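You operate a simulated robot arm through the tools that you are given. There is no shell and no other tool.

The job below is to be done with a simulated robot arm. You get a single attempt, and the scene is never put back.

JOB
Send the bruised apple down the reject chute and put the loose apple in its place.
Fine: in the cell where the bruised one lay; add one on the counter.

The check looks at the end state, three seconds after you hand in, the way a careful person would. Anything else that was tipped, shoved, dropped, spilled or broken makes it a failure.

ROBOT AND FRAMES
A 6-joint arm with a two-finger parallel gripper, fixed in place. Base frame: the origin is at the foot of the arm, x ahead of it, y to its left, z up; the work surface is at about z = 890. Lengths are in mm, angles in rad, forces in N, time in s.
With the tool pointing down near the work surface it reaches from about 360 to 820 mm from the base axis. Its first joint turns from -2.897 to 2.897 rad. Payload 3.91 kg.
Tool frame: the origin (TCP) lies between the finger pads and is the grasp point; the fingertips stand 30 mm ahead of it; z points along the fingers, y is the line along which they close. Largest opening 110 mm; finger width 20, thickness 10; the body of the gripper, 48 by 112 mm, starts 55 mm behind the TCP.
Orientation is told as [roll, pitch, yaw] about the base's x, y, z axes, in that order, counted from this pose: with the fingers straight down and closing along the base's y, the tool's x points along the base's -x, its y along +y and its z along -z.

CONTROLS
- The arm moves only by the tool arm_command. Its argument "plan" is a list of rows, each a list of 2 entries, a list of its own where there are three numbers: the shift along the base's x, y, z in cm, then the turn, a rotation vector about the base's x, y, z in rad. In form: [[[tx, ty, tz], [ax, ay, az]], ...]. A call has 1 to 20 rows; each row shifts and turns the commanded pose from where the row before left it. "hand" is the closure in counts, from 0 (fully open) to 255 (shut), set as the call begins (left out, the last holds). A row lasts 0.2 s, in which the tool goes at most 50 mm and 0.15 rad; a call with a longer step from one row to the next is refused whole, and so is a gripper value outside its range. A pose out of reach is approached as far as the arm can. The call stops where the force on the tool passes 40 N (or 10 N more than at its start, if that is more) or the arm is blocked; 0.2 s more then pass. Each finger travels about 45 mm/s and halts on what it meets, pressing with about 29 N; the grip force reading is that of the motor and also rises with nothing between the fingers. The clock runs only during rows and for 0.2 s after the last one: add rows that do not move to give the fingers time. It gives the time, the measured TCP pose, the force on the tool (base axes), the opening and the grip force at its end, in the units of the frame above (readings bear some noise), with the torque about the TCP (base axes, N m) and any sound that the robot's microphone picked up, and new pictures: "pictures" is both (left out), scene, wrist or none.
- Cameras (640 x 400 px; columns grow to the right, rows downward): "scene" is fixed at [382.5, -650.3, 1672.5]; the picture's right is [0.86, -0.51, 0.00], its down [-0.38, -0.65, -0.65] and it looks along [0.33, 0.56, -0.76] (base axes); focal length 260 px, centre (320, 200). "wrist" rides on the gripper at [77, 7, -114] in the tool frame; the picture's right is [-0.09, 1.00, 0.00], its down [-0.80, -0.07, -0.59] and it looks along [-0.59, -0.05, 0.80] (tool axes); focal length 270 px, centre (320, 200). There is no depth. A picture from a camera that has moved, and an enlarged one, comes with that camera's place and axes in the base frame and with its lens. The place of the scene camera against the robot may be out by one fixed shift of up to 25 mm in any direction.
- raise_lower(by): slides the trunk up (or, below 0, down) by that many mm; the arm rides with it, the base frame stays. It gives what a move gives, with no picture.
- inspect(camera, box): a new picture of the part [left, top, right, bottom] of that camera's present view, enlarged. The clock stands still meanwhile.
- sign_off(): hands the job in; it is judged then, once.

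Nothing tells you positions but the pictures and the camera data. Unless the task says otherwise, let go and move clear before handing in.

The tools are called as name(argument=value, ...) on one line, values as JSON. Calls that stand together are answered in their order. arm_command: Moves the arm, as the interface text tells. Its arguments: {"type":"object","properties":{"plan":{"type":"array","items":{"type":"array"}},"hand":{"type":"number"},"pictures":{"type":"string","enum":["both","scene","wrist","none"]}},"required":["plan"]} The other tools are called the same way: raise_lower (by) slides the trunk up or down; inspect (camera, box) takes an enlarged picture of a part of a camera's view; sign_off () hands the job in.

At the start:

```text
time_s: 0.0
position: [451.3, 42.5, 1263.9]
tcp_rot: [0.0, 0.001, 0.0]
wrist_force: [-0.4, 0.2, 0.7]
torque: [0.0, 0.04, -0.02]
grip_width: 110.1
grasp_force: 0.0
trunk travel left (down, up): [-575.0, 35.0]
```

scene: 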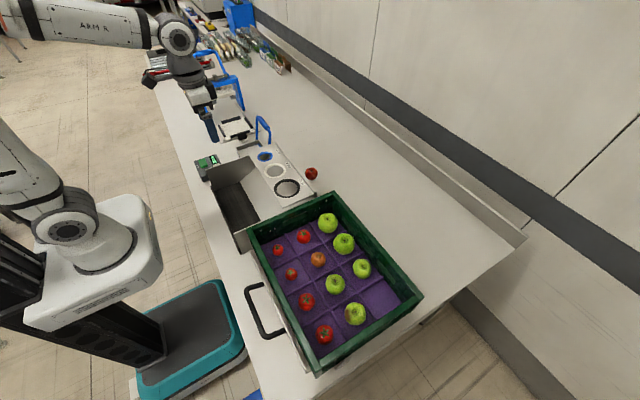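
wrist: 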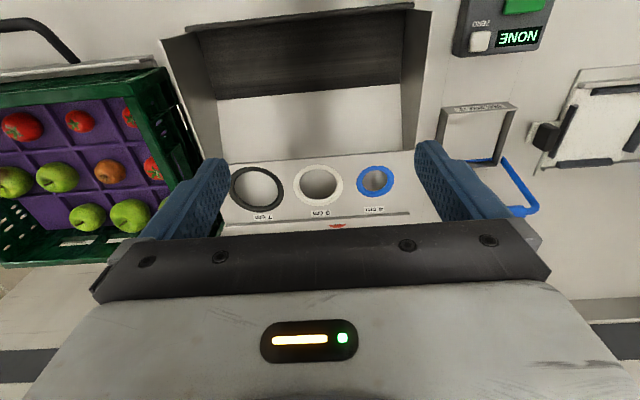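

I see a green crate with apples in purple cells, a chute-like device with sizing rings, and a loose red apple on the counter. I'll enlarge the views first to find the bruised apple and the reject chute.

inspect(camera="scene", box=[240, 180, 430, 380])

inspect(camera="scene", box=[180, 80, 340, 240])

inspect(camera="wrist", box=[0, 50, 240, 280])

inspect(camera="wrist", box=[160, 0, 640, 260])

```text
2.00 times, centred on (335, 280) of scene
camera zoom: at [382.5, -650.3, 1672.5], right [0.86, -0.51, 0.0], down [-0.38, -0.65, -0.65], along [0.33, 0.56, -0.76], focal length 520 px, centre (290, 40)
```

zoom: 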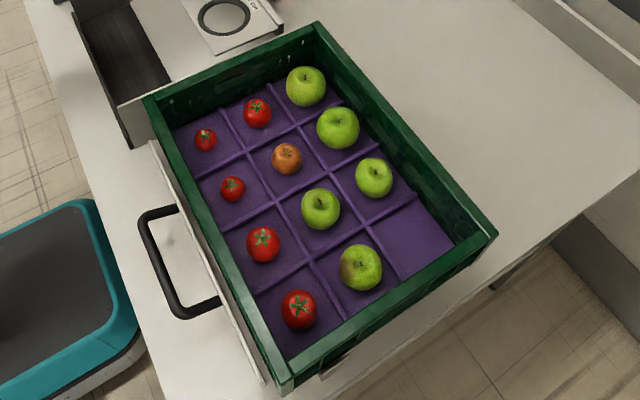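

```text
2.50 times, centred on (260, 160) of scene
camera zoom: at [382.5, -650.3, 1672.5], right [0.86, -0.51, 0.0], down [-0.38, -0.65, -0.65], along [0.33, 0.56, -0.76], focal length 651 px, centre (470, 300)
```

zoom: 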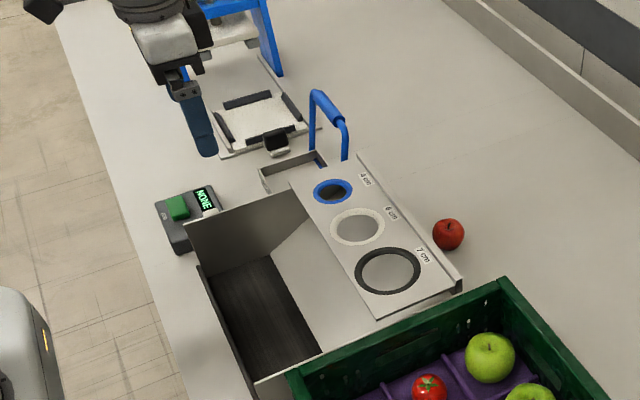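

```text
1.74 times, centred on (120, 165) of wrist
camera zoom: at [372.6, 48.3, 1378.3], right [0.09, 1.0, 0.0], down [0.8, -0.07, 0.59], along [0.59, -0.05, -0.8], focal length 470 px, centre (668, 261)
```

zoom: 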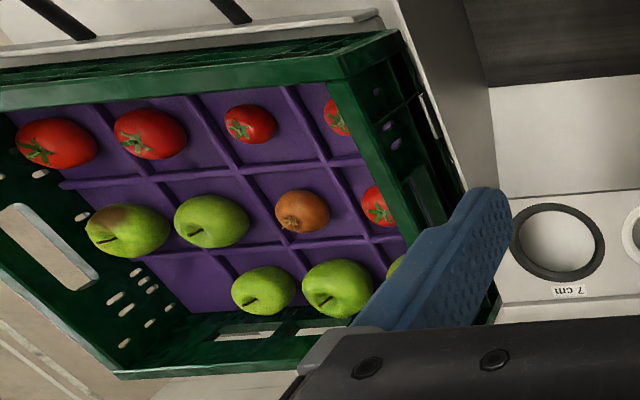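

```text
1.33 times, centred on (400, 130) of wrist
camera zoom: at [372.6, 48.3, 1378.3], right [0.09, 1.0, 0.0], down [0.8, -0.07, 0.59], along [0.59, -0.05, -0.8], focal length 360 px, centre (213, 293)
```

zoom: 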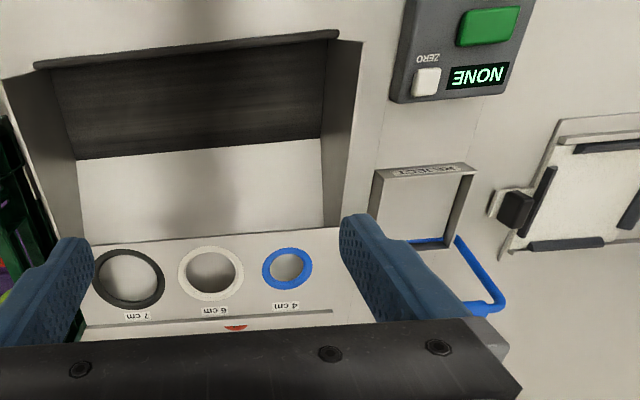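

The green apple at the crate's near end has a brown patch and looks like the bruised one. The loose fruit is a red one behind the sizing plate. I'll zoom in further on both, and on the label that may read "REJECT".

inspect(camera="wrist", box=[420, 80, 560, 220])

inspect(camera="scene", box=[290, 155, 340, 190])

inspect(camera="scene", box=[265, 240, 385, 345])

inspect(camera="scene", box=[190, 100, 290, 180])

inspect(camera="scene", box=[130, 0, 300, 120])

```text
2.86 times, centred on (490, 150) of wrist
camera zoom: at [372.6, 48.3, 1378.3], right [0.09, 1.0, 0.0], down [0.8, -0.07, 0.59], along [0.59, -0.05, -0.8], focal length 772 px, centre (-166, 343)
```

zoom: 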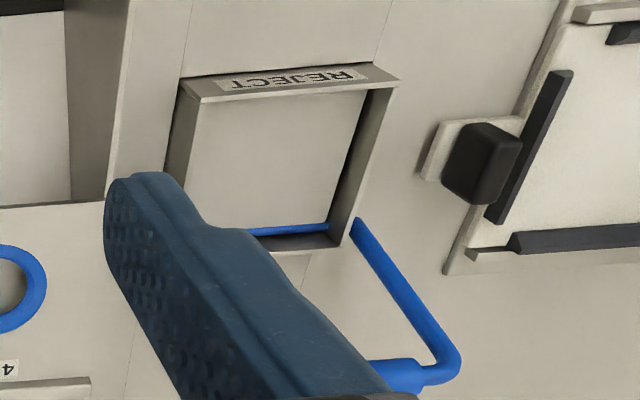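

```text
11.43 times, centred on (315, 172) of scene
camera zoom: at [382.5, -650.3, 1672.5], right [0.86, -0.51, 0.0], down [-0.38, -0.65, -0.65], along [0.33, 0.56, -0.76], focal length 2974 px, centre (377, 514)
```

zoom: 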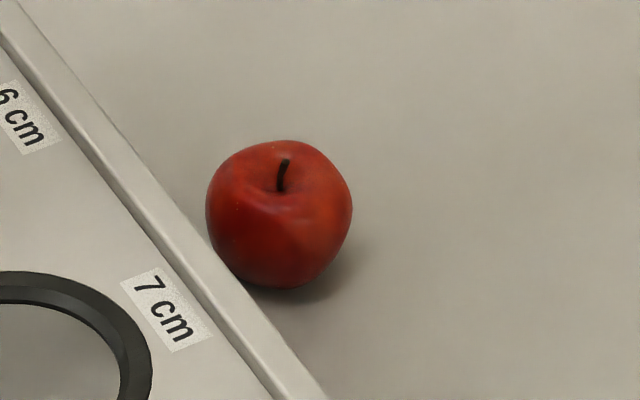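

```text
3.81 times, centred on (325, 292) of scene
camera zoom: at [382.5, -650.3, 1672.5], right [0.86, -0.51, 0.0], down [-0.38, -0.65, -0.65], along [0.33, 0.56, -0.76], focal length 991 px, centre (301, -152)
```

zoom: 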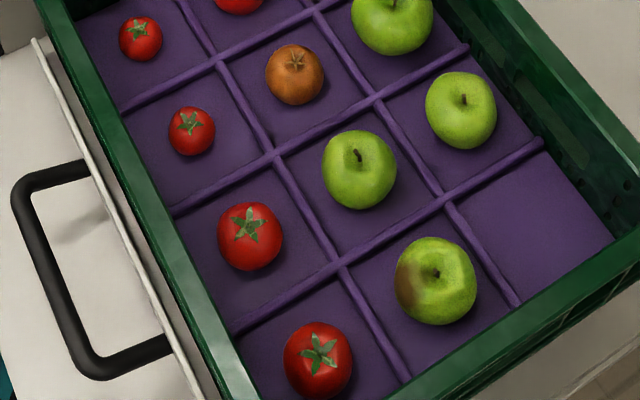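

```text
5.00 times, centred on (240, 140) of scene
camera zoom: at [382.5, -650.3, 1672.5], right [0.86, -0.51, 0.0], down [-0.38, -0.65, -0.65], along [0.33, 0.56, -0.76], focal length 1301 px, centre (720, 500)
```

zoom: 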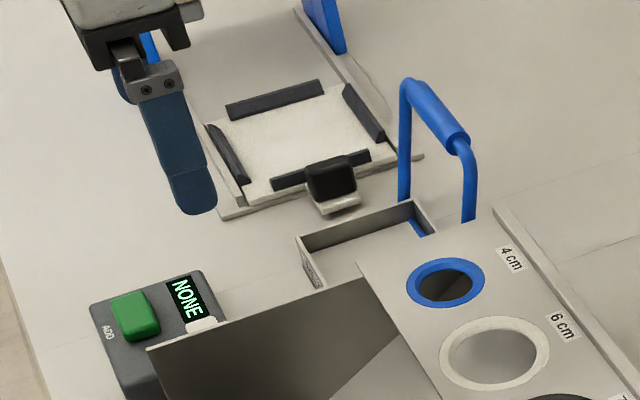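

```text
3.33 times, centred on (215, 60) of scene
camera zoom: at [382.5, -650.3, 1672.5], right [0.86, -0.51, 0.0], down [-0.38, -0.65, -0.65], along [0.33, 0.56, -0.76], focal length 868 px, centre (670, 667)
```

zoom: 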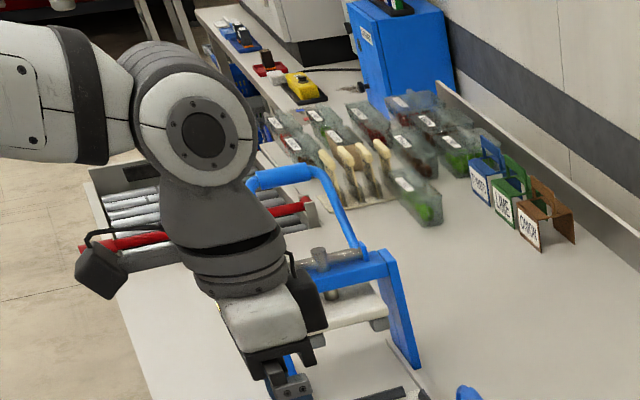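

The brown-patched green apple (about x 580, y -505) is the bruised one, and the red apple (about 748, 40) is the loose one. There is also a tally device with ADD and ZERO buttons showing "NONE" (about 395, 328), and a box labelled REJECT (about 580, 290). "Add one on the counter" therefore most likely means one press of ADD. Next I'll move the wrist camera over to the reject box and the tally for a closer look.

arm_command(plan=[[[0, 5, 0], [0, 0, 0]], [[0, 5, 0], [0, 0, 0]], [[0, 5, 0], [0, 0, 0]], [[0, 5, 0], [0, 0, 0]], [[0, 5, 0], [0, 0, 0]], [[0, 0, 0], [0, 0, 0]]], hand=0)

```text
time_s: 1.4
position: [449.5, 291.4, 1264.1]
tcp_rot: [-0.001, -0.001, 0.0]
wrist_force: [-0.3, 0.0, 0.6]
torque: [0.03, 0.0, -0.02]
grip_width: 110.0
grasp_force: 0.1
trunk travel left (down, up): [-575.0, 35.0]
camera wrist: at [371.8, 296.9, 1379.4], right [0.09, 1.0, 0.0], down [0.8, -0.07, 0.59], along [0.59, -0.05, -0.8], focal length 270 px, centre (320, 200)
```

scene: 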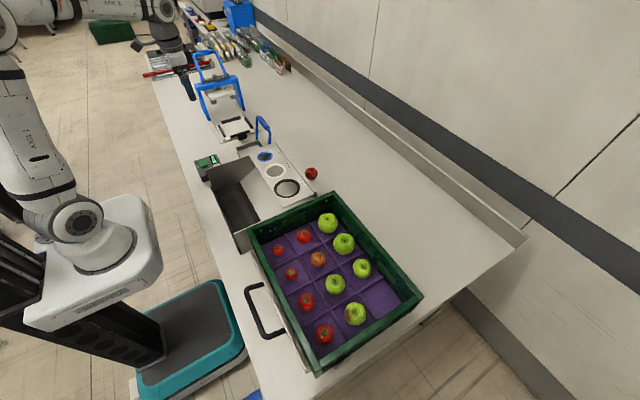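
wrist: 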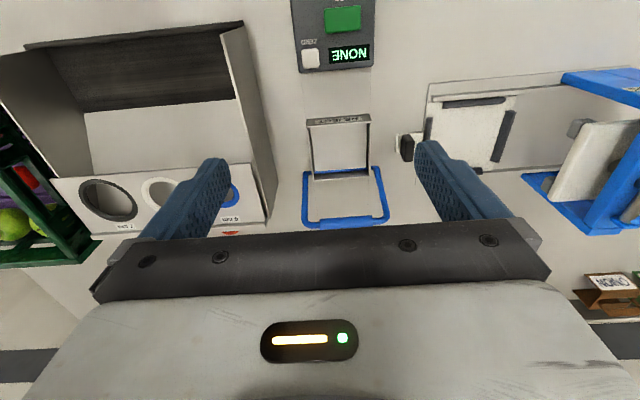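

inspect(camera="wrist", box=[270, 0, 420, 240])

inspect(camera="wrist", box=[280, 0, 390, 90])

inspect(camera="wrist", box=[290, 100, 400, 235])

inspect(camera="scene", box=[190, 100, 290, 180])

```text
1.67 times, centred on (345, 120) of wrist
camera zoom: at [371.8, 296.9, 1379.4], right [0.09, 1.0, 0.0], down [0.8, -0.07, 0.59], along [0.59, -0.05, -0.8], focal length 450 px, centre (278, 333)
```

zoom: 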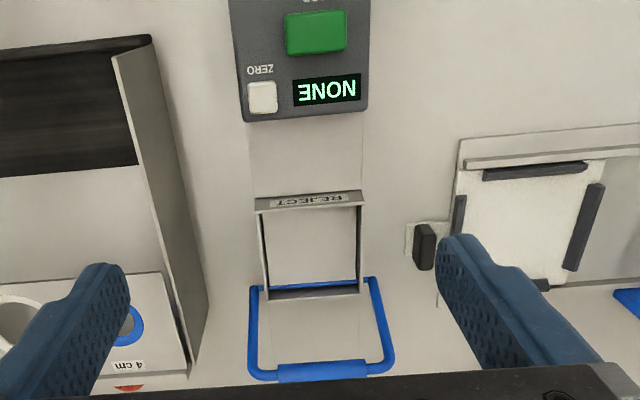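

```text
4.44 times, centred on (335, 45) of wrist
camera zoom: at [371.8, 296.9, 1379.4], right [0.09, 1.0, 0.0], down [0.8, -0.07, 0.59], along [0.59, -0.05, -0.8], focal length 1201 px, centre (253, 889)
```

zoom: 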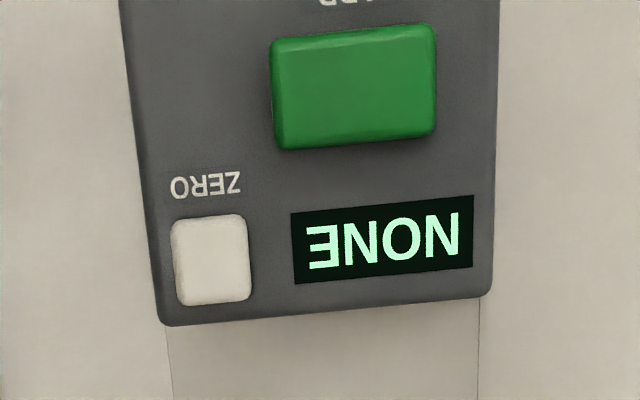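

```text
2.96 times, centred on (345, 168) of wrist
camera zoom: at [371.8, 296.9, 1379.4], right [0.09, 1.0, 0.0], down [0.8, -0.07, 0.59], along [0.59, -0.05, -0.8], focal length 801 px, centre (246, 296)
```

zoom: 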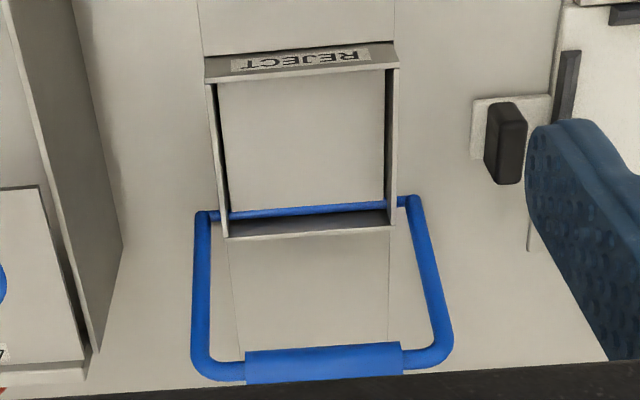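

```text
5.00 times, centred on (240, 140) of scene
camera zoom: at [382.5, -650.3, 1672.5], right [0.86, -0.51, 0.0], down [-0.38, -0.65, -0.65], along [0.33, 0.56, -0.76], focal length 1301 px, centre (720, 500)
```

zoom: 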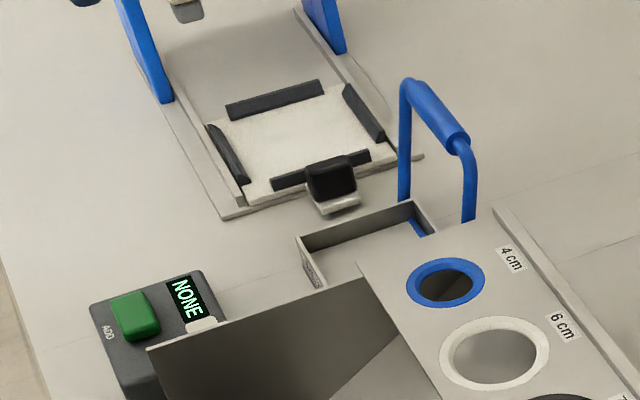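

The REJECT box is a low frame at roughly x 551–658, y 256–377, with walls up to z≈930. A blue U-handle stands up about 150 mm on a hinge bar at its far side, so the floor looks like a flap that opens when the handle is pulled toward the robot. Next I'll look at the crate from above.

arm_command(plan=[[[-0.2, -4.9, 0], [0, 0, 0]], [[-0.2, -4.9, 0], [0, 0, 0]], [[-0.2, -4.9, 0], [0, 0, 0]], [[-0.2, -4.9, 0], [0, 0, 0]], [[-0.2, -4.9, 0], [0, 0, 0]], [[-0.2, -4.9, 0], [0, 0, 0]], [[-0.2, -4.9, 0], [0, 0, 0]], [[-0.2, -4.9, 0], [0, 0, 0]], [[-0.2, -4.9, 0], [0, 0, 0]], [[-0.2, -4.9, 0], [0, 0, 0]], [[-0.2, -4.9, 0], [0, 0, 0]], [[-0.2, -4.9, 0], [0, 0, 0]], [[-0.2, -4.9, 0], [0, 0, 0]], [[-0.2, -4.9, 0], [0, 0, 0]], [[0, -4.9, 0], [0, 0, 0]], [[0, 0, 0], [0, 0, 0]]])

```text
time_s: 4.8
position: [422.5, -441.0, 1263.5]
tcp_rot: [0.0, 0.001, 0.0]
wrist_force: [0.6, -0.8, 0.0]
torque: [-0.02, 0.02, -0.01]
grip_width: 110.1
grasp_force: 0.1
trunk travel left (down, up): [-575.0, 35.0]
camera wrist: at [343.8, -435.0, 1377.9], right [0.09, 1.0, 0.0], down [0.8, -0.07, 0.59], along [0.59, -0.05, -0.8], focal length 270 px, centre (320, 200)
```

scene: 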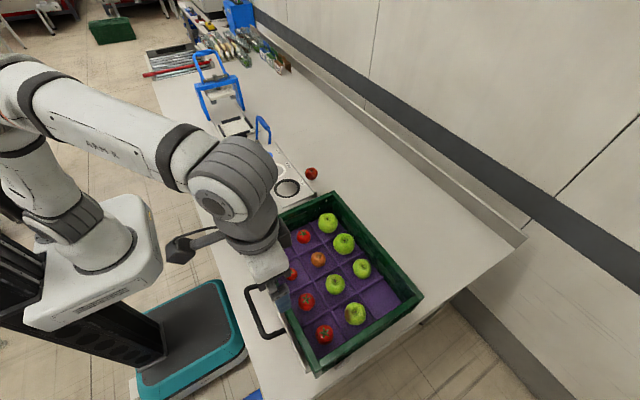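
wrist: 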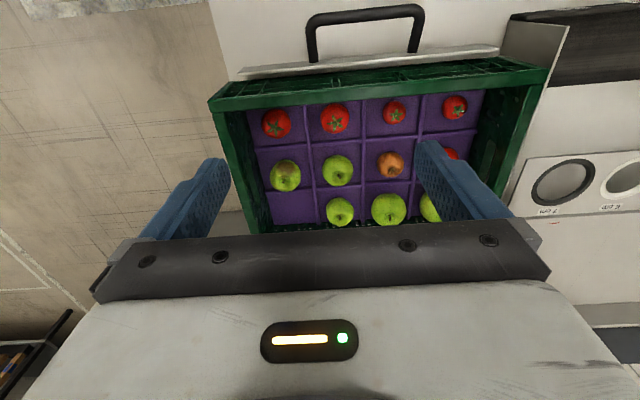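

inspect(camera="wrist", box=[200, 40, 440, 240])

inspect(camera="wrist", box=[230, 90, 370, 230])

```text
2.00 times, centred on (320, 140) of wrist
camera zoom: at [343.8, -435.0, 1377.9], right [0.09, 1.0, 0.0], down [0.8, -0.07, 0.59], along [0.59, -0.05, -0.8], focal length 541 px, centre (320, 320)
```

zoom: 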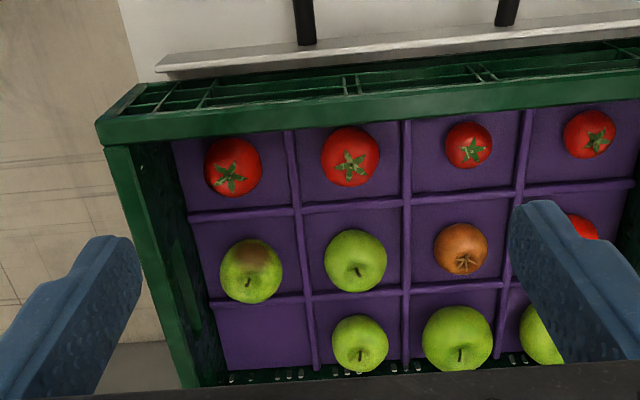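

```text
2.86 times, centred on (300, 160) of wrist
camera zoom: at [343.8, -435.0, 1377.9], right [0.09, 1.0, 0.0], down [0.8, -0.07, 0.59], along [0.59, -0.05, -0.8], focal length 772 px, centre (377, 314)
```

zoom: 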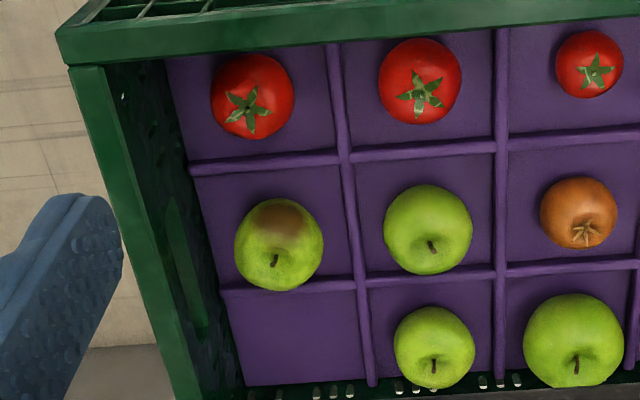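

The tray cells are about 100 mm apart and the apples about 55 mm across. I take the bruised apple to be centred near (582, -514, 977), with the crate rim at z≈1007. The cell on its +x side is empty and the end wall is close on -y, so I'll grasp along x. I'll yaw -90° and hover above it.

arm_command(plan=[[[1.45, -0.66, -1.3], [0, 0, -0.145]], [[1.45, -0.66, -1.3], [0, 0, -0.145]], [[1.45, -0.66, -1.3], [0, 0, -0.145]], [[1.45, -0.66, -1.3], [0, 0, -0.145]], [[1.45, -0.66, -1.3], [0, 0, -0.145]], [[1.45, -0.66, -1.3], [0, 0, -0.145]], [[1.45, -0.66, -1.3], [0, 0, -0.145]], [[1.45, -0.66, -1.3], [0, 0, -0.145]], [[1.45, -0.66, -1.3], [0, 0, -0.145]], [[1.45, -0.66, -1.3], [0, 0, -0.145]], [[1.45, -0.7, -1.3], [0, 0, -0.1208]], [[0, 0, 0], [0, 0, 0]], [[0, 0, 0], [0, 0, 0]]])

```text
time_s: 7.6
position: [582.5, -517.6, 1120.2]
tcp_rot: [0.001, 0.0, -1.572]
wrist_force: [-0.1, 0.5, 0.5]
torque: [-0.01, 0.01, 0.0]
grip_width: 109.8
grasp_force: 0.1
trunk travel left (down, up): [-575.0, 35.0]
camera wrist: at [587.8, -440.0, 1234.5], right [1.0, -0.09, 0.0], down [-0.07, -0.8, 0.59], along [-0.05, -0.59, -0.8], focal length 270 px, centre (320, 200)
```

scene: 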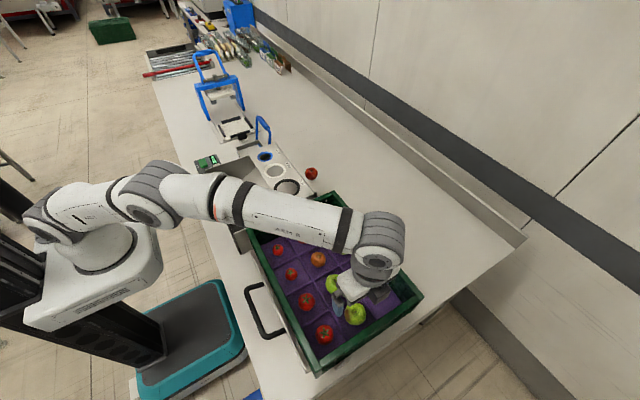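
wrist: 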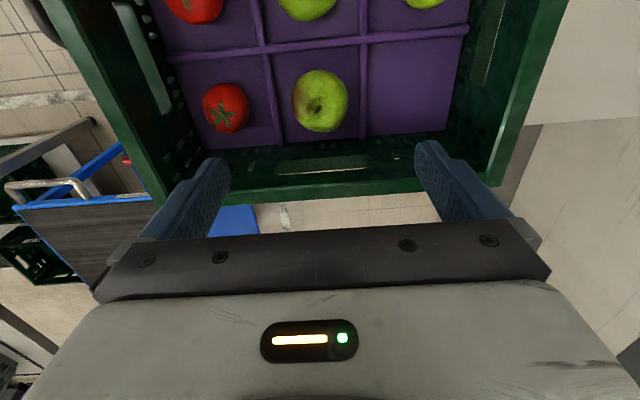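

The apple shows directly between the fingers, and triangulation from three views gives a centre at about (581, -515, 976). I'll narrow the fingers to about 70 mm so they clear the dividers and the tomato, then descend to z≈990.

arm_command(plan=[[[-0.05, 0.25, 0], [0, 0, 0]], [[-0.05, 0, 0], [0, 0, 0]], [[0, 0, -2.5], [0, 0, 0]], [[0, 0, -2.5], [0, 0, 0]], [[0, 0, -2.5], [0, 0, 0]], [[0, 0, -2.0], [0, 0, 0]], [[0, 0, -1.0], [0, 0, 0]], [[0, 0, 0], [0, 0, 0]]], hand=93)

```text
time_s: 9.4
position: [582.1, -513.1, 1014.7]
tcp_rot: [0.0, 0.0, -1.571]
wrist_force: [-0.3, 0.7, -0.2]
torque: [0.01, -0.02, 0.01]
grip_width: 70.1
grasp_force: 0.0
trunk travel left (down, up): [-575.0, 35.0]
camera wrist: at [587.1, -437.2, 1130.9], right [1.0, -0.09, 0.0], down [-0.07, -0.8, 0.59], along [-0.05, -0.59, -0.8], focal length 270 px, centre (320, 200)
```

scene: 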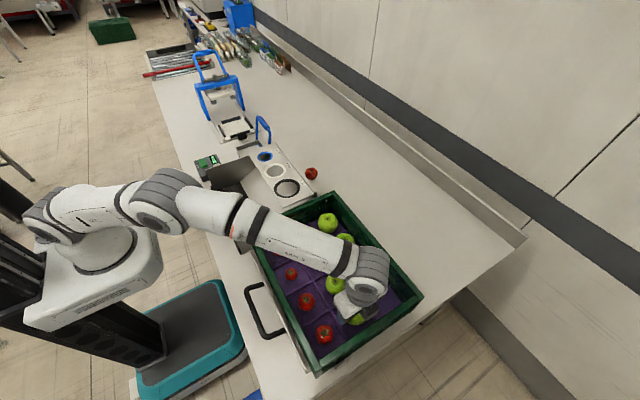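
wrist: 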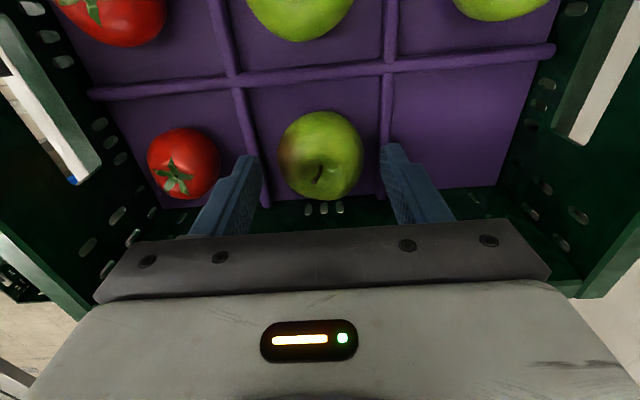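

The fingers are clear of the dividers on both sides of the apple. I'll go down the last 25 mm and close gently.

arm_command(plan=[[[-0.15, -0.2, -1.2], [0, 0, 0]], [[0, 0, -1.3], [0, 0, 0]], [[0, 0, 0], [0, 0, 0]]], pictures="wrist")

arm_command(plan=[[[0, 0, 0], [0, 0, 0]], [[0, 0, 0], [0, 0, 0]], [[0, 0, 0], [0, 0, 0]], [[0, 0, 0], [0, 0, 0]]], hand=145, pictures="wrist")

```text
time_s: 10.2
position: [578.9, -515.7, 996.4]
tcp_rot: [0.005, -0.006, -1.571]
wrist_force: [0.6, -3.1, 26.4]
torque: [0.0, 0.47, 0.03]
grip_width: 70.0
grasp_force: 0.1
trunk travel left (down, up): [-575.0, 35.0]
camera wrist: at [583.9, -439.2, 1111.0], right [1.0, -0.09, 0.01], down [-0.07, -0.8, 0.6], along [-0.05, -0.6, -0.8], focal length 270 px, centre (320, 200)
```

wrist: 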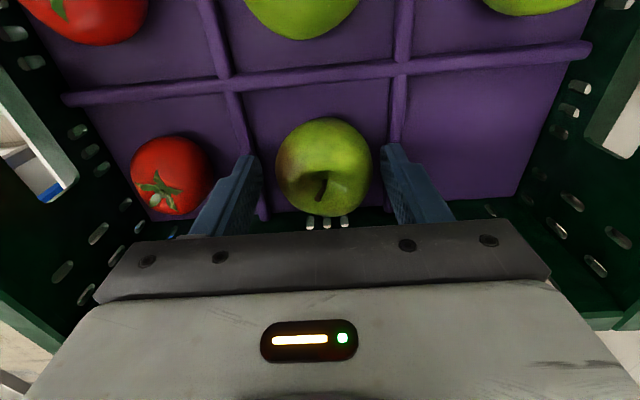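

```text
time_s: 11.2
position: [575.0, -515.0, 995.0]
tcp_rot: [0.003, -0.005, -1.571]
wrist_force: [-16.8, -3.4, 35.1]
torque: [-0.08, 1.72, 0.14]
grip_width: 52.0
grasp_force: 29.5
trunk travel left (down, up): [-575.0, 35.0]
camera wrist: at [580.8, -438.7, 1110.4], right [1.0, -0.09, 0.0], down [-0.07, -0.8, 0.6], along [-0.05, -0.59, -0.8], focal length 270 px, centre (320, 200)
```

wrist: 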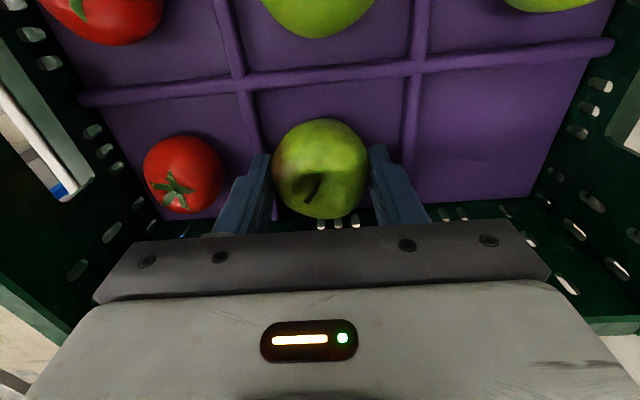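

The fingertips met something at z≈966, probably a divider top, but the grip is closed on the apple at 52 mm. I'll lift a little and check that the load clears.

arm_command(plan=[[[0, 0, 0.8], [0, 0, 0]], [[0, 0, 0.8], [0, 0, 0]], [[0, 0, 1.0], [0, 0, 0]], [[0, 0, 1.0], [0, 0, 0]], [[0, 0, 0], [0, 0, 0]]])

```text
time_s: 12.4
position: [579.2, -517.0, 1025.0]
tcp_rot: [0.0, 0.001, -1.572]
wrist_force: [-0.3, 0.9, -0.3]
torque: [0.01, 0.06, -0.01]
grip_width: 51.4
grasp_force: 29.1
trunk travel left (down, up): [-575.0, 35.0]
camera wrist: at [584.9, -439.9, 1140.2], right [1.0, -0.09, 0.0], down [-0.07, -0.8, 0.59], along [-0.05, -0.59, -0.8], focal length 270 px, centre (320, 200)
```

scene: 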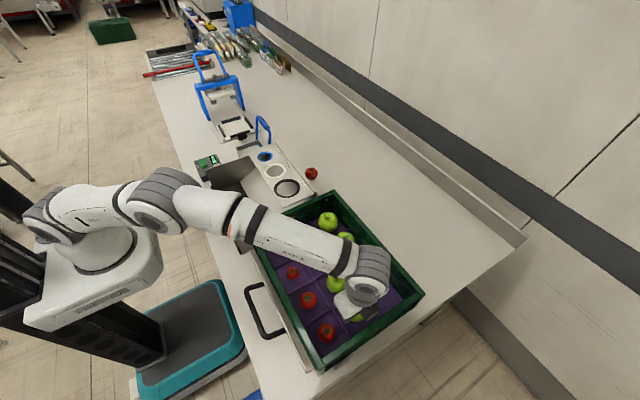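
wrist: 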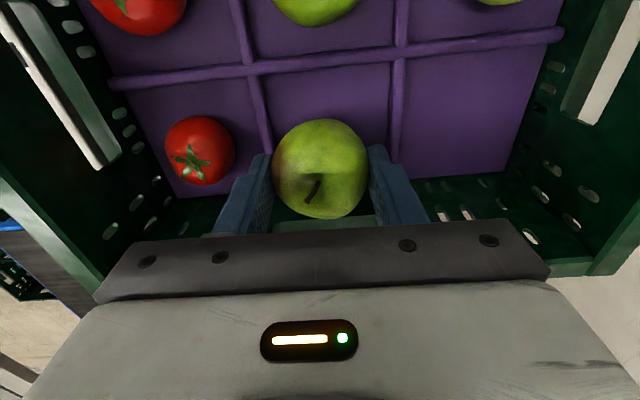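

The bruised apple is held and the load has cleared. I'll raise it and carry it over to the reject chute, turning back to yaw 0 on the way.

arm_command(plan=[[[0, 0, 4.4], [0, 0, 0]], [[0, 0, 4.4], [0, 0, 0]], [[0, 0, 4.4], [0, 0, 0]], [[0, 0, 4.4], [0, 0, 0]]], pictures="none")

arm_command(plan=[[[0.09, 3, 0], [0, 0, 0.087]], [[0.09, 4.7, 0], [0, 0, 0.087]], [[0.09, 4.7, 0], [0, 0, 0.087]], [[0.09, 4.7, 0], [0, 0, 0.087]], [[0.09, 4.7, 0], [0, 0, 0.087]], [[0.09, 4.7, 0], [0, 0, 0.087]], [[0.09, 4.7, 0], [0, 0, 0.087]], [[0.09, 4.7, 0], [0, 0, 0.087]], [[0.09, 4.7, 0], [0, 0, 0.087]], [[0.09, 4.7, 0], [0, 0, 0.087]], [[0.09, 4.7, 0], [0, 0, 0.087]], [[0.09, 4.7, 0], [0, 0, 0.087]], [[0.09, 4.7, 0], [0, 0, 0.087]], [[0.09, 4.7, 0], [0, 0, 0.087]], [[0.09, 4.7, 0], [0, 0, 0.087]], [[0.09, 4.7, 0], [0, 0, 0.087]], [[0.09, 4.7, 0], [0, 0, 0.087]], [[0.07, 4.7, 0], [0, 0, 0.092]], [[0, 0.5, 0], [0, 0, 0]], [[0, 0, 0], [0, 0, 0]]])

```text
time_s: 13.4
position: [578.6, -512.6, 1201.4]
tcp_rot: [-0.003, 0.002, -1.572]
wrist_force: [-0.4, 0.7, -0.8]
torque: [-0.07, -0.02, -0.01]
grip_width: 51.9
grasp_force: 28.9
out of reach, approached as far as the arm can: row 4
trunk travel left (down, up): [-575.0, 35.0]
```

```text
time_s: 17.6
position: [592.6, 321.6, 1201.2]
tcp_rot: [-0.002, 0.001, -0.003]
wrist_force: [0.4, -1.0, -0.1]
torque: [0.0, 0.02, 0.0]
grip_width: 51.6
grasp_force: 29.5
trunk travel left (down, up): [-575.0, 35.0]
camera wrist: at [513.7, 327.6, 1315.7], right [0.09, 1.0, 0.0], down [0.8, -0.07, 0.59], along [0.59, -0.05, -0.8], focal length 270 px, centre (320, 200)
```

scene: 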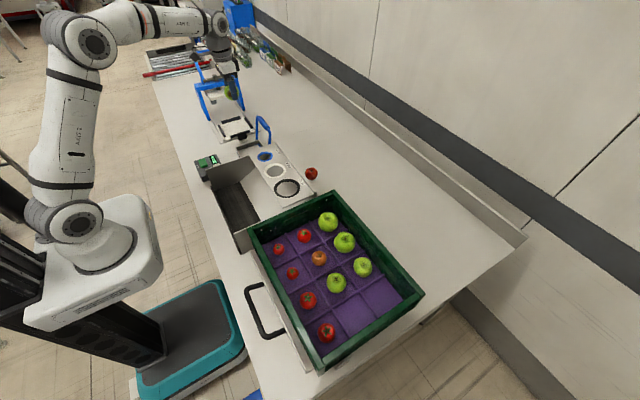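
wrist: 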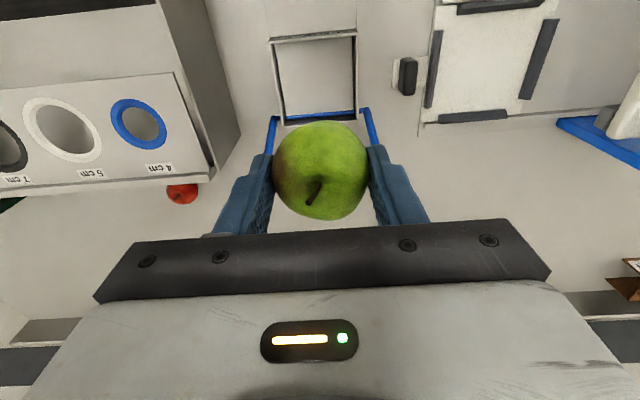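

inspect(camera="wrist", box=[240, 10, 400, 150])

```text
2.86 times, centred on (320, 80) of wrist
camera zoom: at [513.7, 327.6, 1315.7], right [0.09, 1.0, 0.0], down [0.8, -0.07, 0.59], along [0.59, -0.05, -0.8], focal length 772 px, centre (320, 543)
```

zoom: 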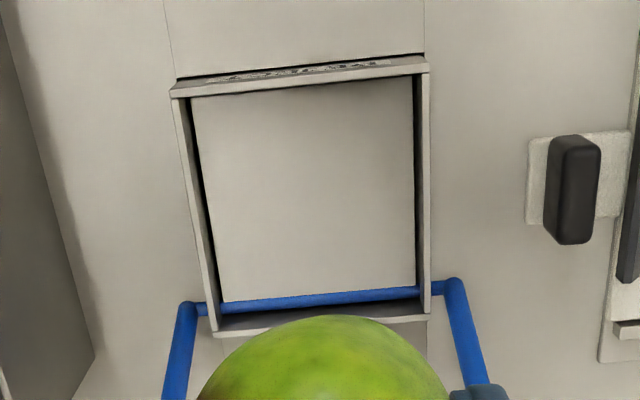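

The frame spans x 550–659, y 260–370, with the hinge shaft at x≈654 and the handle standing up behind it. I'll centre at (600, 316) and lower the apple in two stages.

arm_command(plan=[[[0.7, -0.55, -3.0], [0, 0, 0]], [[0, 0, -4.0], [0, 0, 0]], [[0, 0, -4.0], [0, 0, 0]], [[0, 0, -4.0], [0, 0, 0]], [[0, 0, -3.5], [0, 0, 0]], [[0, 0, -2.6], [0, 0, 0]], [[0, 0, 0], [0, 0, 0]]])

```text
time_s: 19.2
position: [598.6, 315.9, 988.1]
tcp_rot: [0.0, 0.001, -0.003]
wrist_force: [0.1, 0.4, 0.2]
torque: [0.01, 0.02, 0.02]
grip_width: 51.6
grasp_force: 28.9
trunk travel left (down, up): [-575.0, 35.0]
camera wrist: at [520.9, 322.1, 1102.9], right [0.09, 1.0, 0.0], down [0.8, -0.07, 0.59], along [0.59, -0.05, -0.8], focal length 270 px, centre (320, 200)
```

scene: 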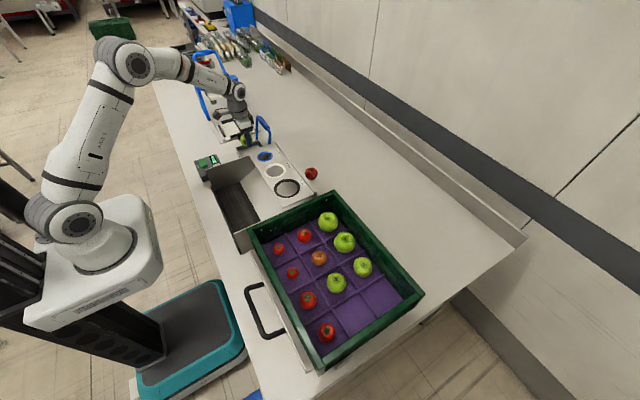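
wrist: 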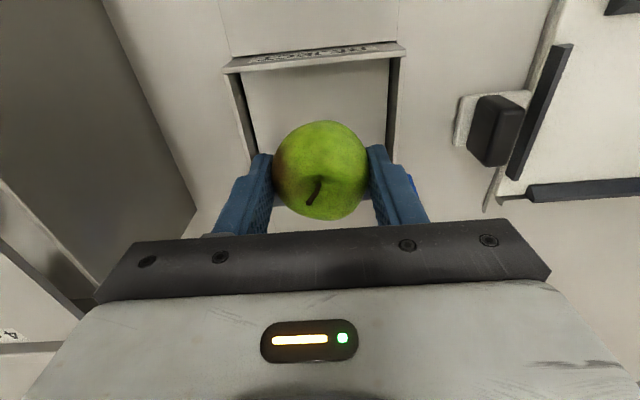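

arm_command(plan=[[[0, 0, -1.5], [0, 0, 0]], [[0, 0, -1.5], [0, 0, 0]], [[0, 0, -0.8], [0, 0, 0]], [[0, 0, 0], [0, 0, 0]]])

inspect(camera="scene", box=[210, 90, 300, 170])

```text
time_s: 20.2
position: [599.9, 316.9, 951.8]
tcp_rot: [-0.001, 0.001, -0.003]
wrist_force: [0.1, 0.2, -1.0]
torque: [-0.01, 0.0, 0.02]
grip_width: 51.2
grasp_force: 28.8
trunk travel left (down, up): [-575.0, 35.0]
camera wrist: at [521.9, 322.9, 1066.2], right [0.09, 1.0, 0.0], down [0.8, -0.07, 0.59], along [0.59, -0.05, -0.8], focal length 270 px, centre (320, 200)
```

scene: 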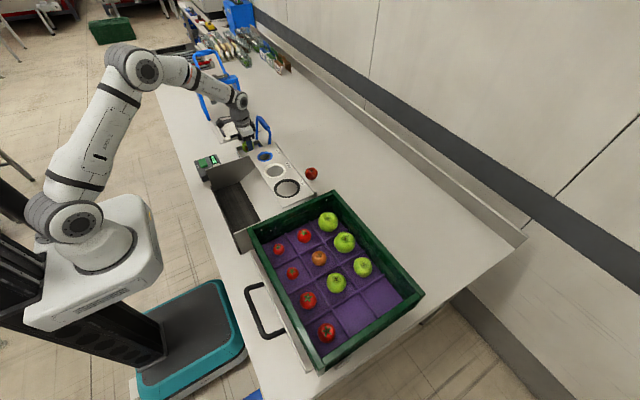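
wrist: 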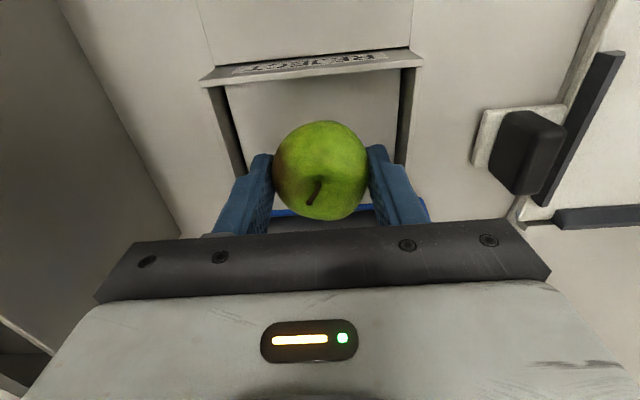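

```text
5.00 times, centred on (255, 130) of scene
camera zoom: at [382.5, -650.3, 1672.5], right [0.86, -0.51, 0.0], down [-0.38, -0.65, -0.65], along [0.33, 0.56, -0.76], focal length 1301 px, centre (645, 550)
```

zoom: 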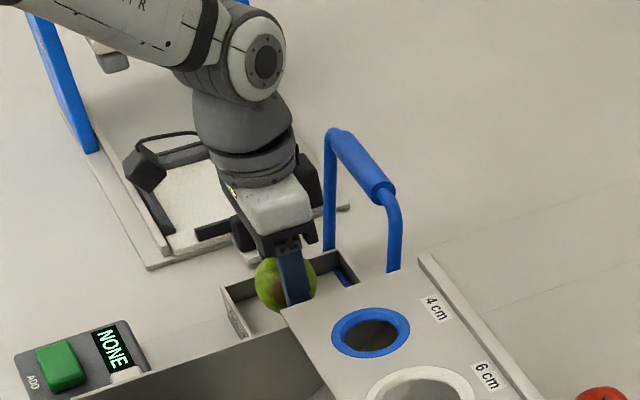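

arm_command(plan=[[[0, 0, -0.3], [0, 0, 0]], [[0, 0, -0.3], [0, 0, 0]], [[0, 0, 0], [0, 0, 0]]], pictures="wrist")

```text
time_s: 21.0
position: [600.0, 316.1, 945.8]
tcp_rot: [0.0, 0.002, -0.001]
wrist_force: [-0.9, 0.3, -1.4]
torque: [0.04, 0.03, 0.02]
grip_width: 51.8
grasp_force: 28.3
trunk travel left (down, up): [-575.0, 35.0]
camera wrist: at [521.8, 322.7, 1059.9], right [0.09, 1.0, 0.0], down [0.8, -0.07, 0.59], along [0.59, -0.05, -0.8], focal length 270 px, centre (320, 200)
```

wrist: 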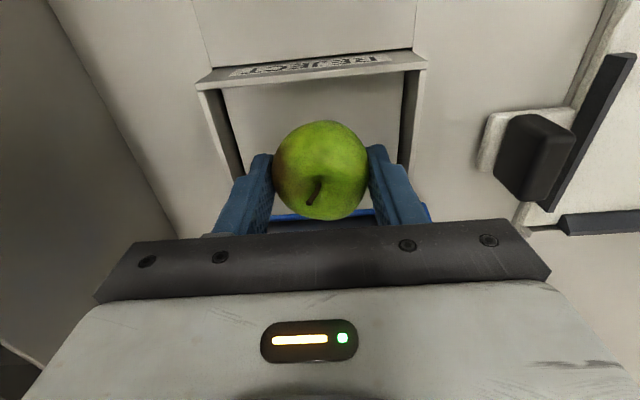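

Still no contact, so I'll go down slightly more and then release with a small opening so the fingers don't hit the frame walls.

arm_command(plan=[[[0, 0, -0.2], [0, 0, 0]], [[0, 0, -0.2], [0, 0, 0]], [[0, 0, 0], [0, 0, 0]]], pictures="none")

arm_command(plan=[[[0, 0, 0], [0, 0, 0]], [[0, 0, 0], [0, 0, 0]], [[0, 0, 0], [0, 0, 0]], [[0, 0, 0], [0, 0, 0]]], hand=105)

```text
time_s: 21.8
position: [600.0, 316.8, 941.8]
tcp_rot: [0.0, 0.0, -0.003]
wrist_force: [0.3, -0.4, -0.6]
torque: [-0.02, 0.01, -0.01]
grip_width: 52.0
grasp_force: 29.1
trunk travel left (down, up): [-575.0, 35.0]
```

```text
time_s: 22.8
position: [600.0, 316.3, 941.1]
tcp_rot: [0.0, 0.001, -0.003]
wrist_force: [0.5, 0.2, -0.4]
torque: [0.02, -0.04, 0.04]
grip_width: 64.7
grasp_force: 0.1
trunk travel left (down, up): [-575.0, 35.0]
camera wrist: at [521.9, 322.1, 1056.3], right [0.09, 1.0, 0.0], down [0.8, -0.07, 0.59], along [0.59, -0.05, -0.8], focal length 270 px, centre (320, 200)
```

scene: 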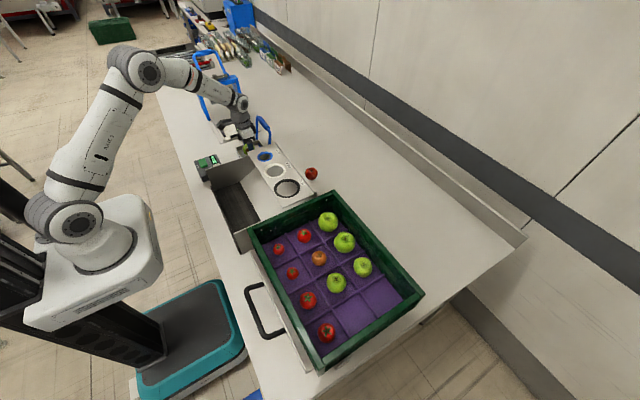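
wrist: 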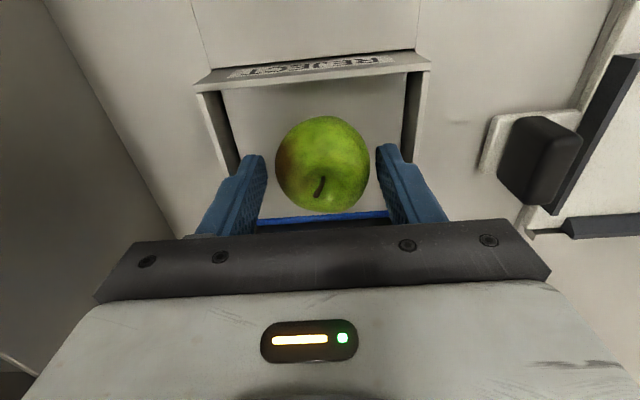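

The apple now rests on the chute flap. I'll rise clear and look at the handle.

arm_command(plan=[[[0, 0, 2.5], [0, 0, 0]], [[0, 0, 4.5], [0, 0, 0]], [[0, 0, 4.5], [0, 0, 0]], [[-2, 0, 4.5], [0, 0, 0]], [[-4, 0, 3], [0, 0, 0]], [[-4.5, 0, 2], [0, 0, 0]], [[-4.5, 0, 1.5], [0, 0, 0]], [[0, 0, 0], [0, 0, 0]]])

inspect(camera="wrist", box=[240, 30, 420, 240])

inspect(camera="scene", box=[210, 90, 300, 170])

```text
time_s: 24.6
position: [449.8, 314.8, 1165.7]
tcp_rot: [0.001, 0.001, -0.001]
wrist_force: [0.4, -0.4, 0.0]
torque: [-0.02, -0.01, -0.01]
grip_width: 64.8
grasp_force: 0.0
trunk travel left (down, up): [-575.0, 35.0]
camera wrist: at [371.7, 321.6, 1280.8], right [0.09, 1.0, 0.0], down [0.8, -0.07, 0.59], along [0.59, -0.05, -0.8], focal length 270 px, centre (320, 200)
```

scene: 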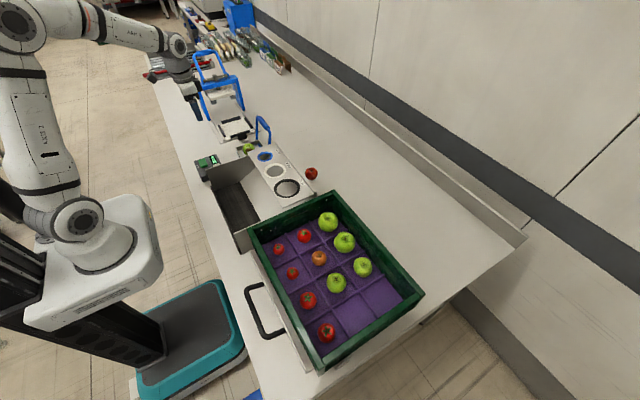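
wrist: 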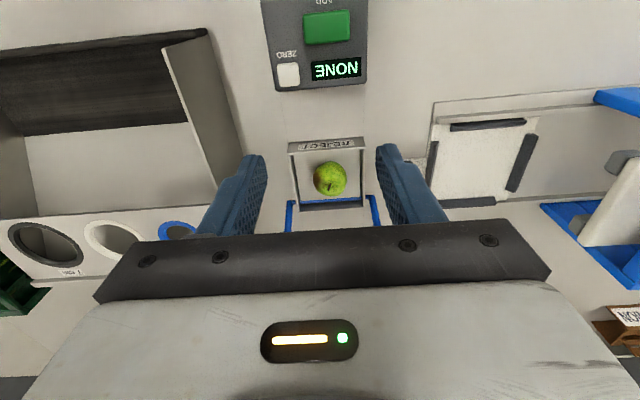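

```text
1.90 times, centred on (330, 135) of wrist
camera zoom: at [371.7, 321.6, 1280.8], right [0.09, 1.0, 0.0], down [0.8, -0.07, 0.59], along [0.59, -0.05, -0.8], focal length 515 px, centre (301, 324)
```

zoom: 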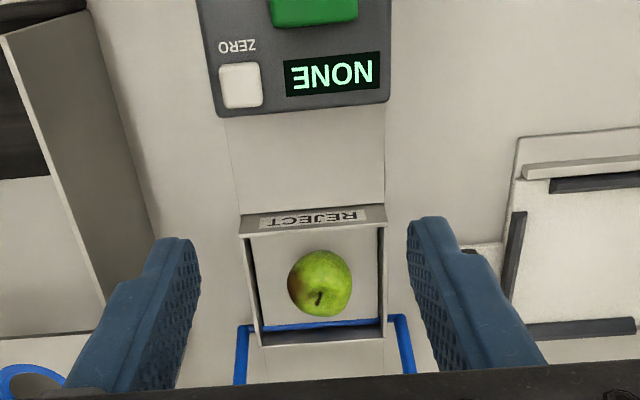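

```text
5.00 times, centred on (255, 130) of scene
camera zoom: at [382.5, -650.3, 1672.5], right [0.86, -0.51, 0.0], down [-0.38, -0.65, -0.65], along [0.33, 0.56, -0.76], focal length 1301 px, centre (645, 550)
```

zoom: 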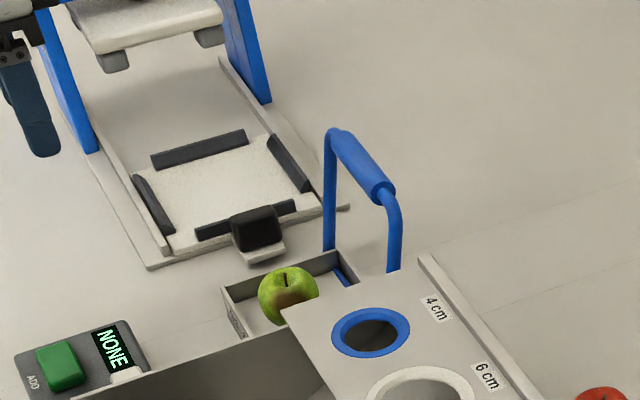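

With the scene camera's offset corrected from the apple's known spot, the handle bar is at about (685, 313, 1023). It leans slightly back from its hinge at (654, 898). I'll yaw +90° so the fingers straddle the bar in x, and hover above it to check.

arm_command(plan=[[[2.1, 0, -0.3], [0, 0, 0.143]], [[2.1, 0, -0.3], [0, 0, 0.143]], [[2.1, 0, -0.3], [0, 0, 0.143]], [[2.1, 0, -0.3], [0, 0, 0.143]], [[2.1, 0, -0.3], [0, 0, 0.143]], [[2.1, 0, -0.3], [0, 0, 0.143]], [[2.1, 0, -0.3], [0, 0, 0.143]], [[2.1, 0, -0.3], [0, 0, 0.143]], [[2.1, 0, -0.3], [0, 0, 0.143]], [[2.1, 0, -0.3], [0, 0, 0.143]], [[2.5, 0, -0.3], [0, 0, 0.1408]], [[0, 0, 0], [0, 0, 0]], [[0, 0, 0], [0, 0, 0]]])

```text
time_s: 27.4
position: [686.5, 316.0, 1135.2]
tcp_rot: [-0.001, 0.0, 1.57]
wrist_force: [0.7, 0.6, -0.1]
torque: [0.0, -0.04, 0.04]
grip_width: 64.7
grasp_force: 0.2
trunk travel left (down, up): [-575.0, 35.0]
camera wrist: at [678.5, 238.7, 1249.7], right [-1.0, 0.09, 0.0], down [0.07, 0.8, 0.59], along [0.05, 0.59, -0.8], focal length 270 px, centre (320, 200)
```

scene: 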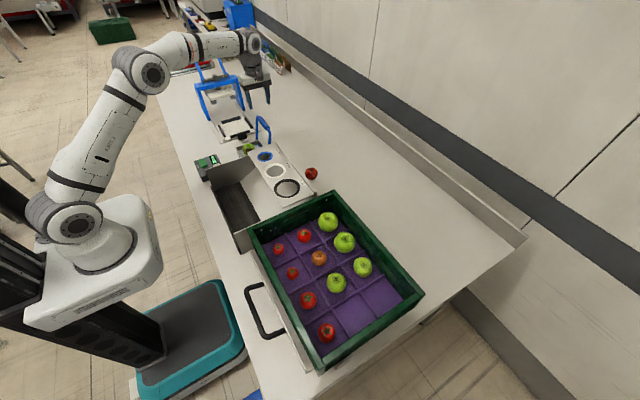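
wrist: 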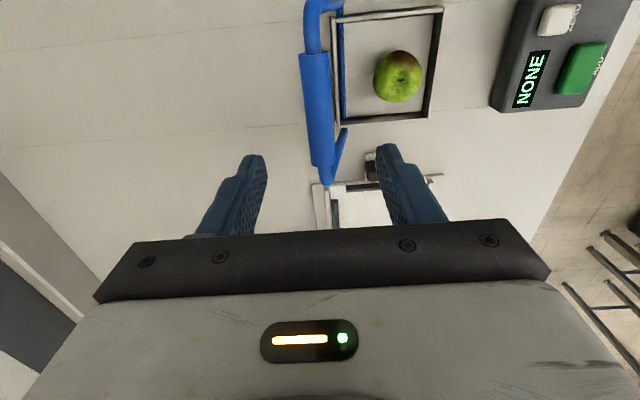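

The bar sits centrally between the fingers at x≈687. I'll lower so the fingers straddle it.

arm_command(plan=[[[0, -0.4, -3], [0, 0, 0]], [[0, 0, -3], [0, 0, 0]], [[0, 0, -2.5], [0, 0, 0]], [[0, 0, -2.0], [0, 0, 0]], [[0, 0, 0], [0, 0, 0]]])

inspect(camera="scene", box=[210, 90, 300, 170])

```text
time_s: 28.6
position: [686.5, 311.7, 1027.7]
tcp_rot: [-0.001, 0.001, 1.568]
wrist_force: [0.7, 0.3, -0.8]
torque: [-0.04, 0.02, -0.02]
grip_width: 64.7
grasp_force: 0.1
trunk travel left (down, up): [-575.0, 35.0]
camera wrist: at [677.1, 233.7, 1143.4], right [-1.0, 0.09, 0.0], down [0.07, 0.8, 0.59], along [0.05, 0.59, -0.8], focal length 270 px, centre (320, 200)
```

scene: 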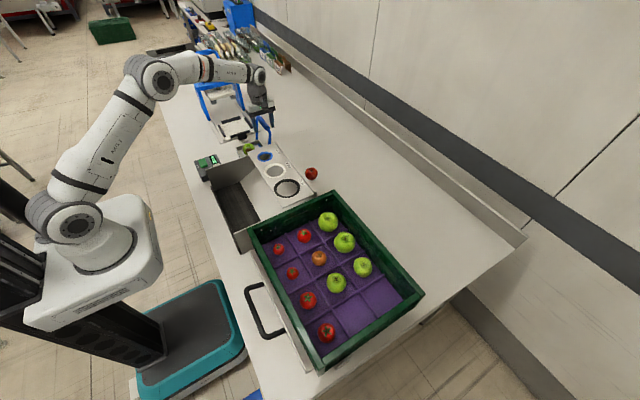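
wrist: 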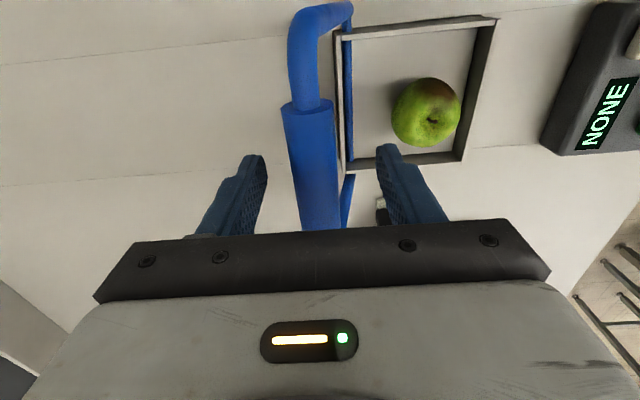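

```text
5.00 times, centred on (255, 130) of scene
camera zoom: at [382.5, -650.3, 1672.5], right [0.86, -0.51, 0.0], down [-0.38, -0.65, -0.65], along [0.33, 0.56, -0.76], focal length 1301 px, centre (645, 550)
```

zoom: 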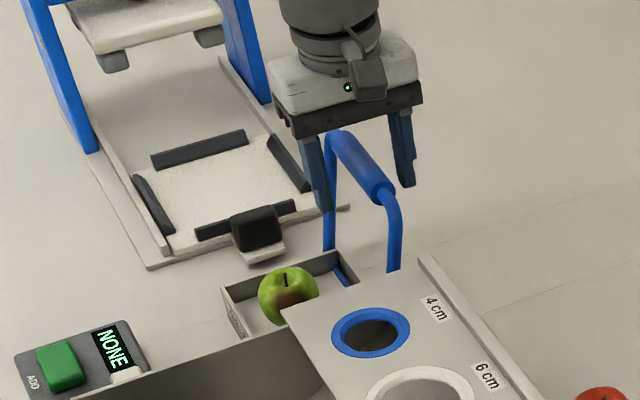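

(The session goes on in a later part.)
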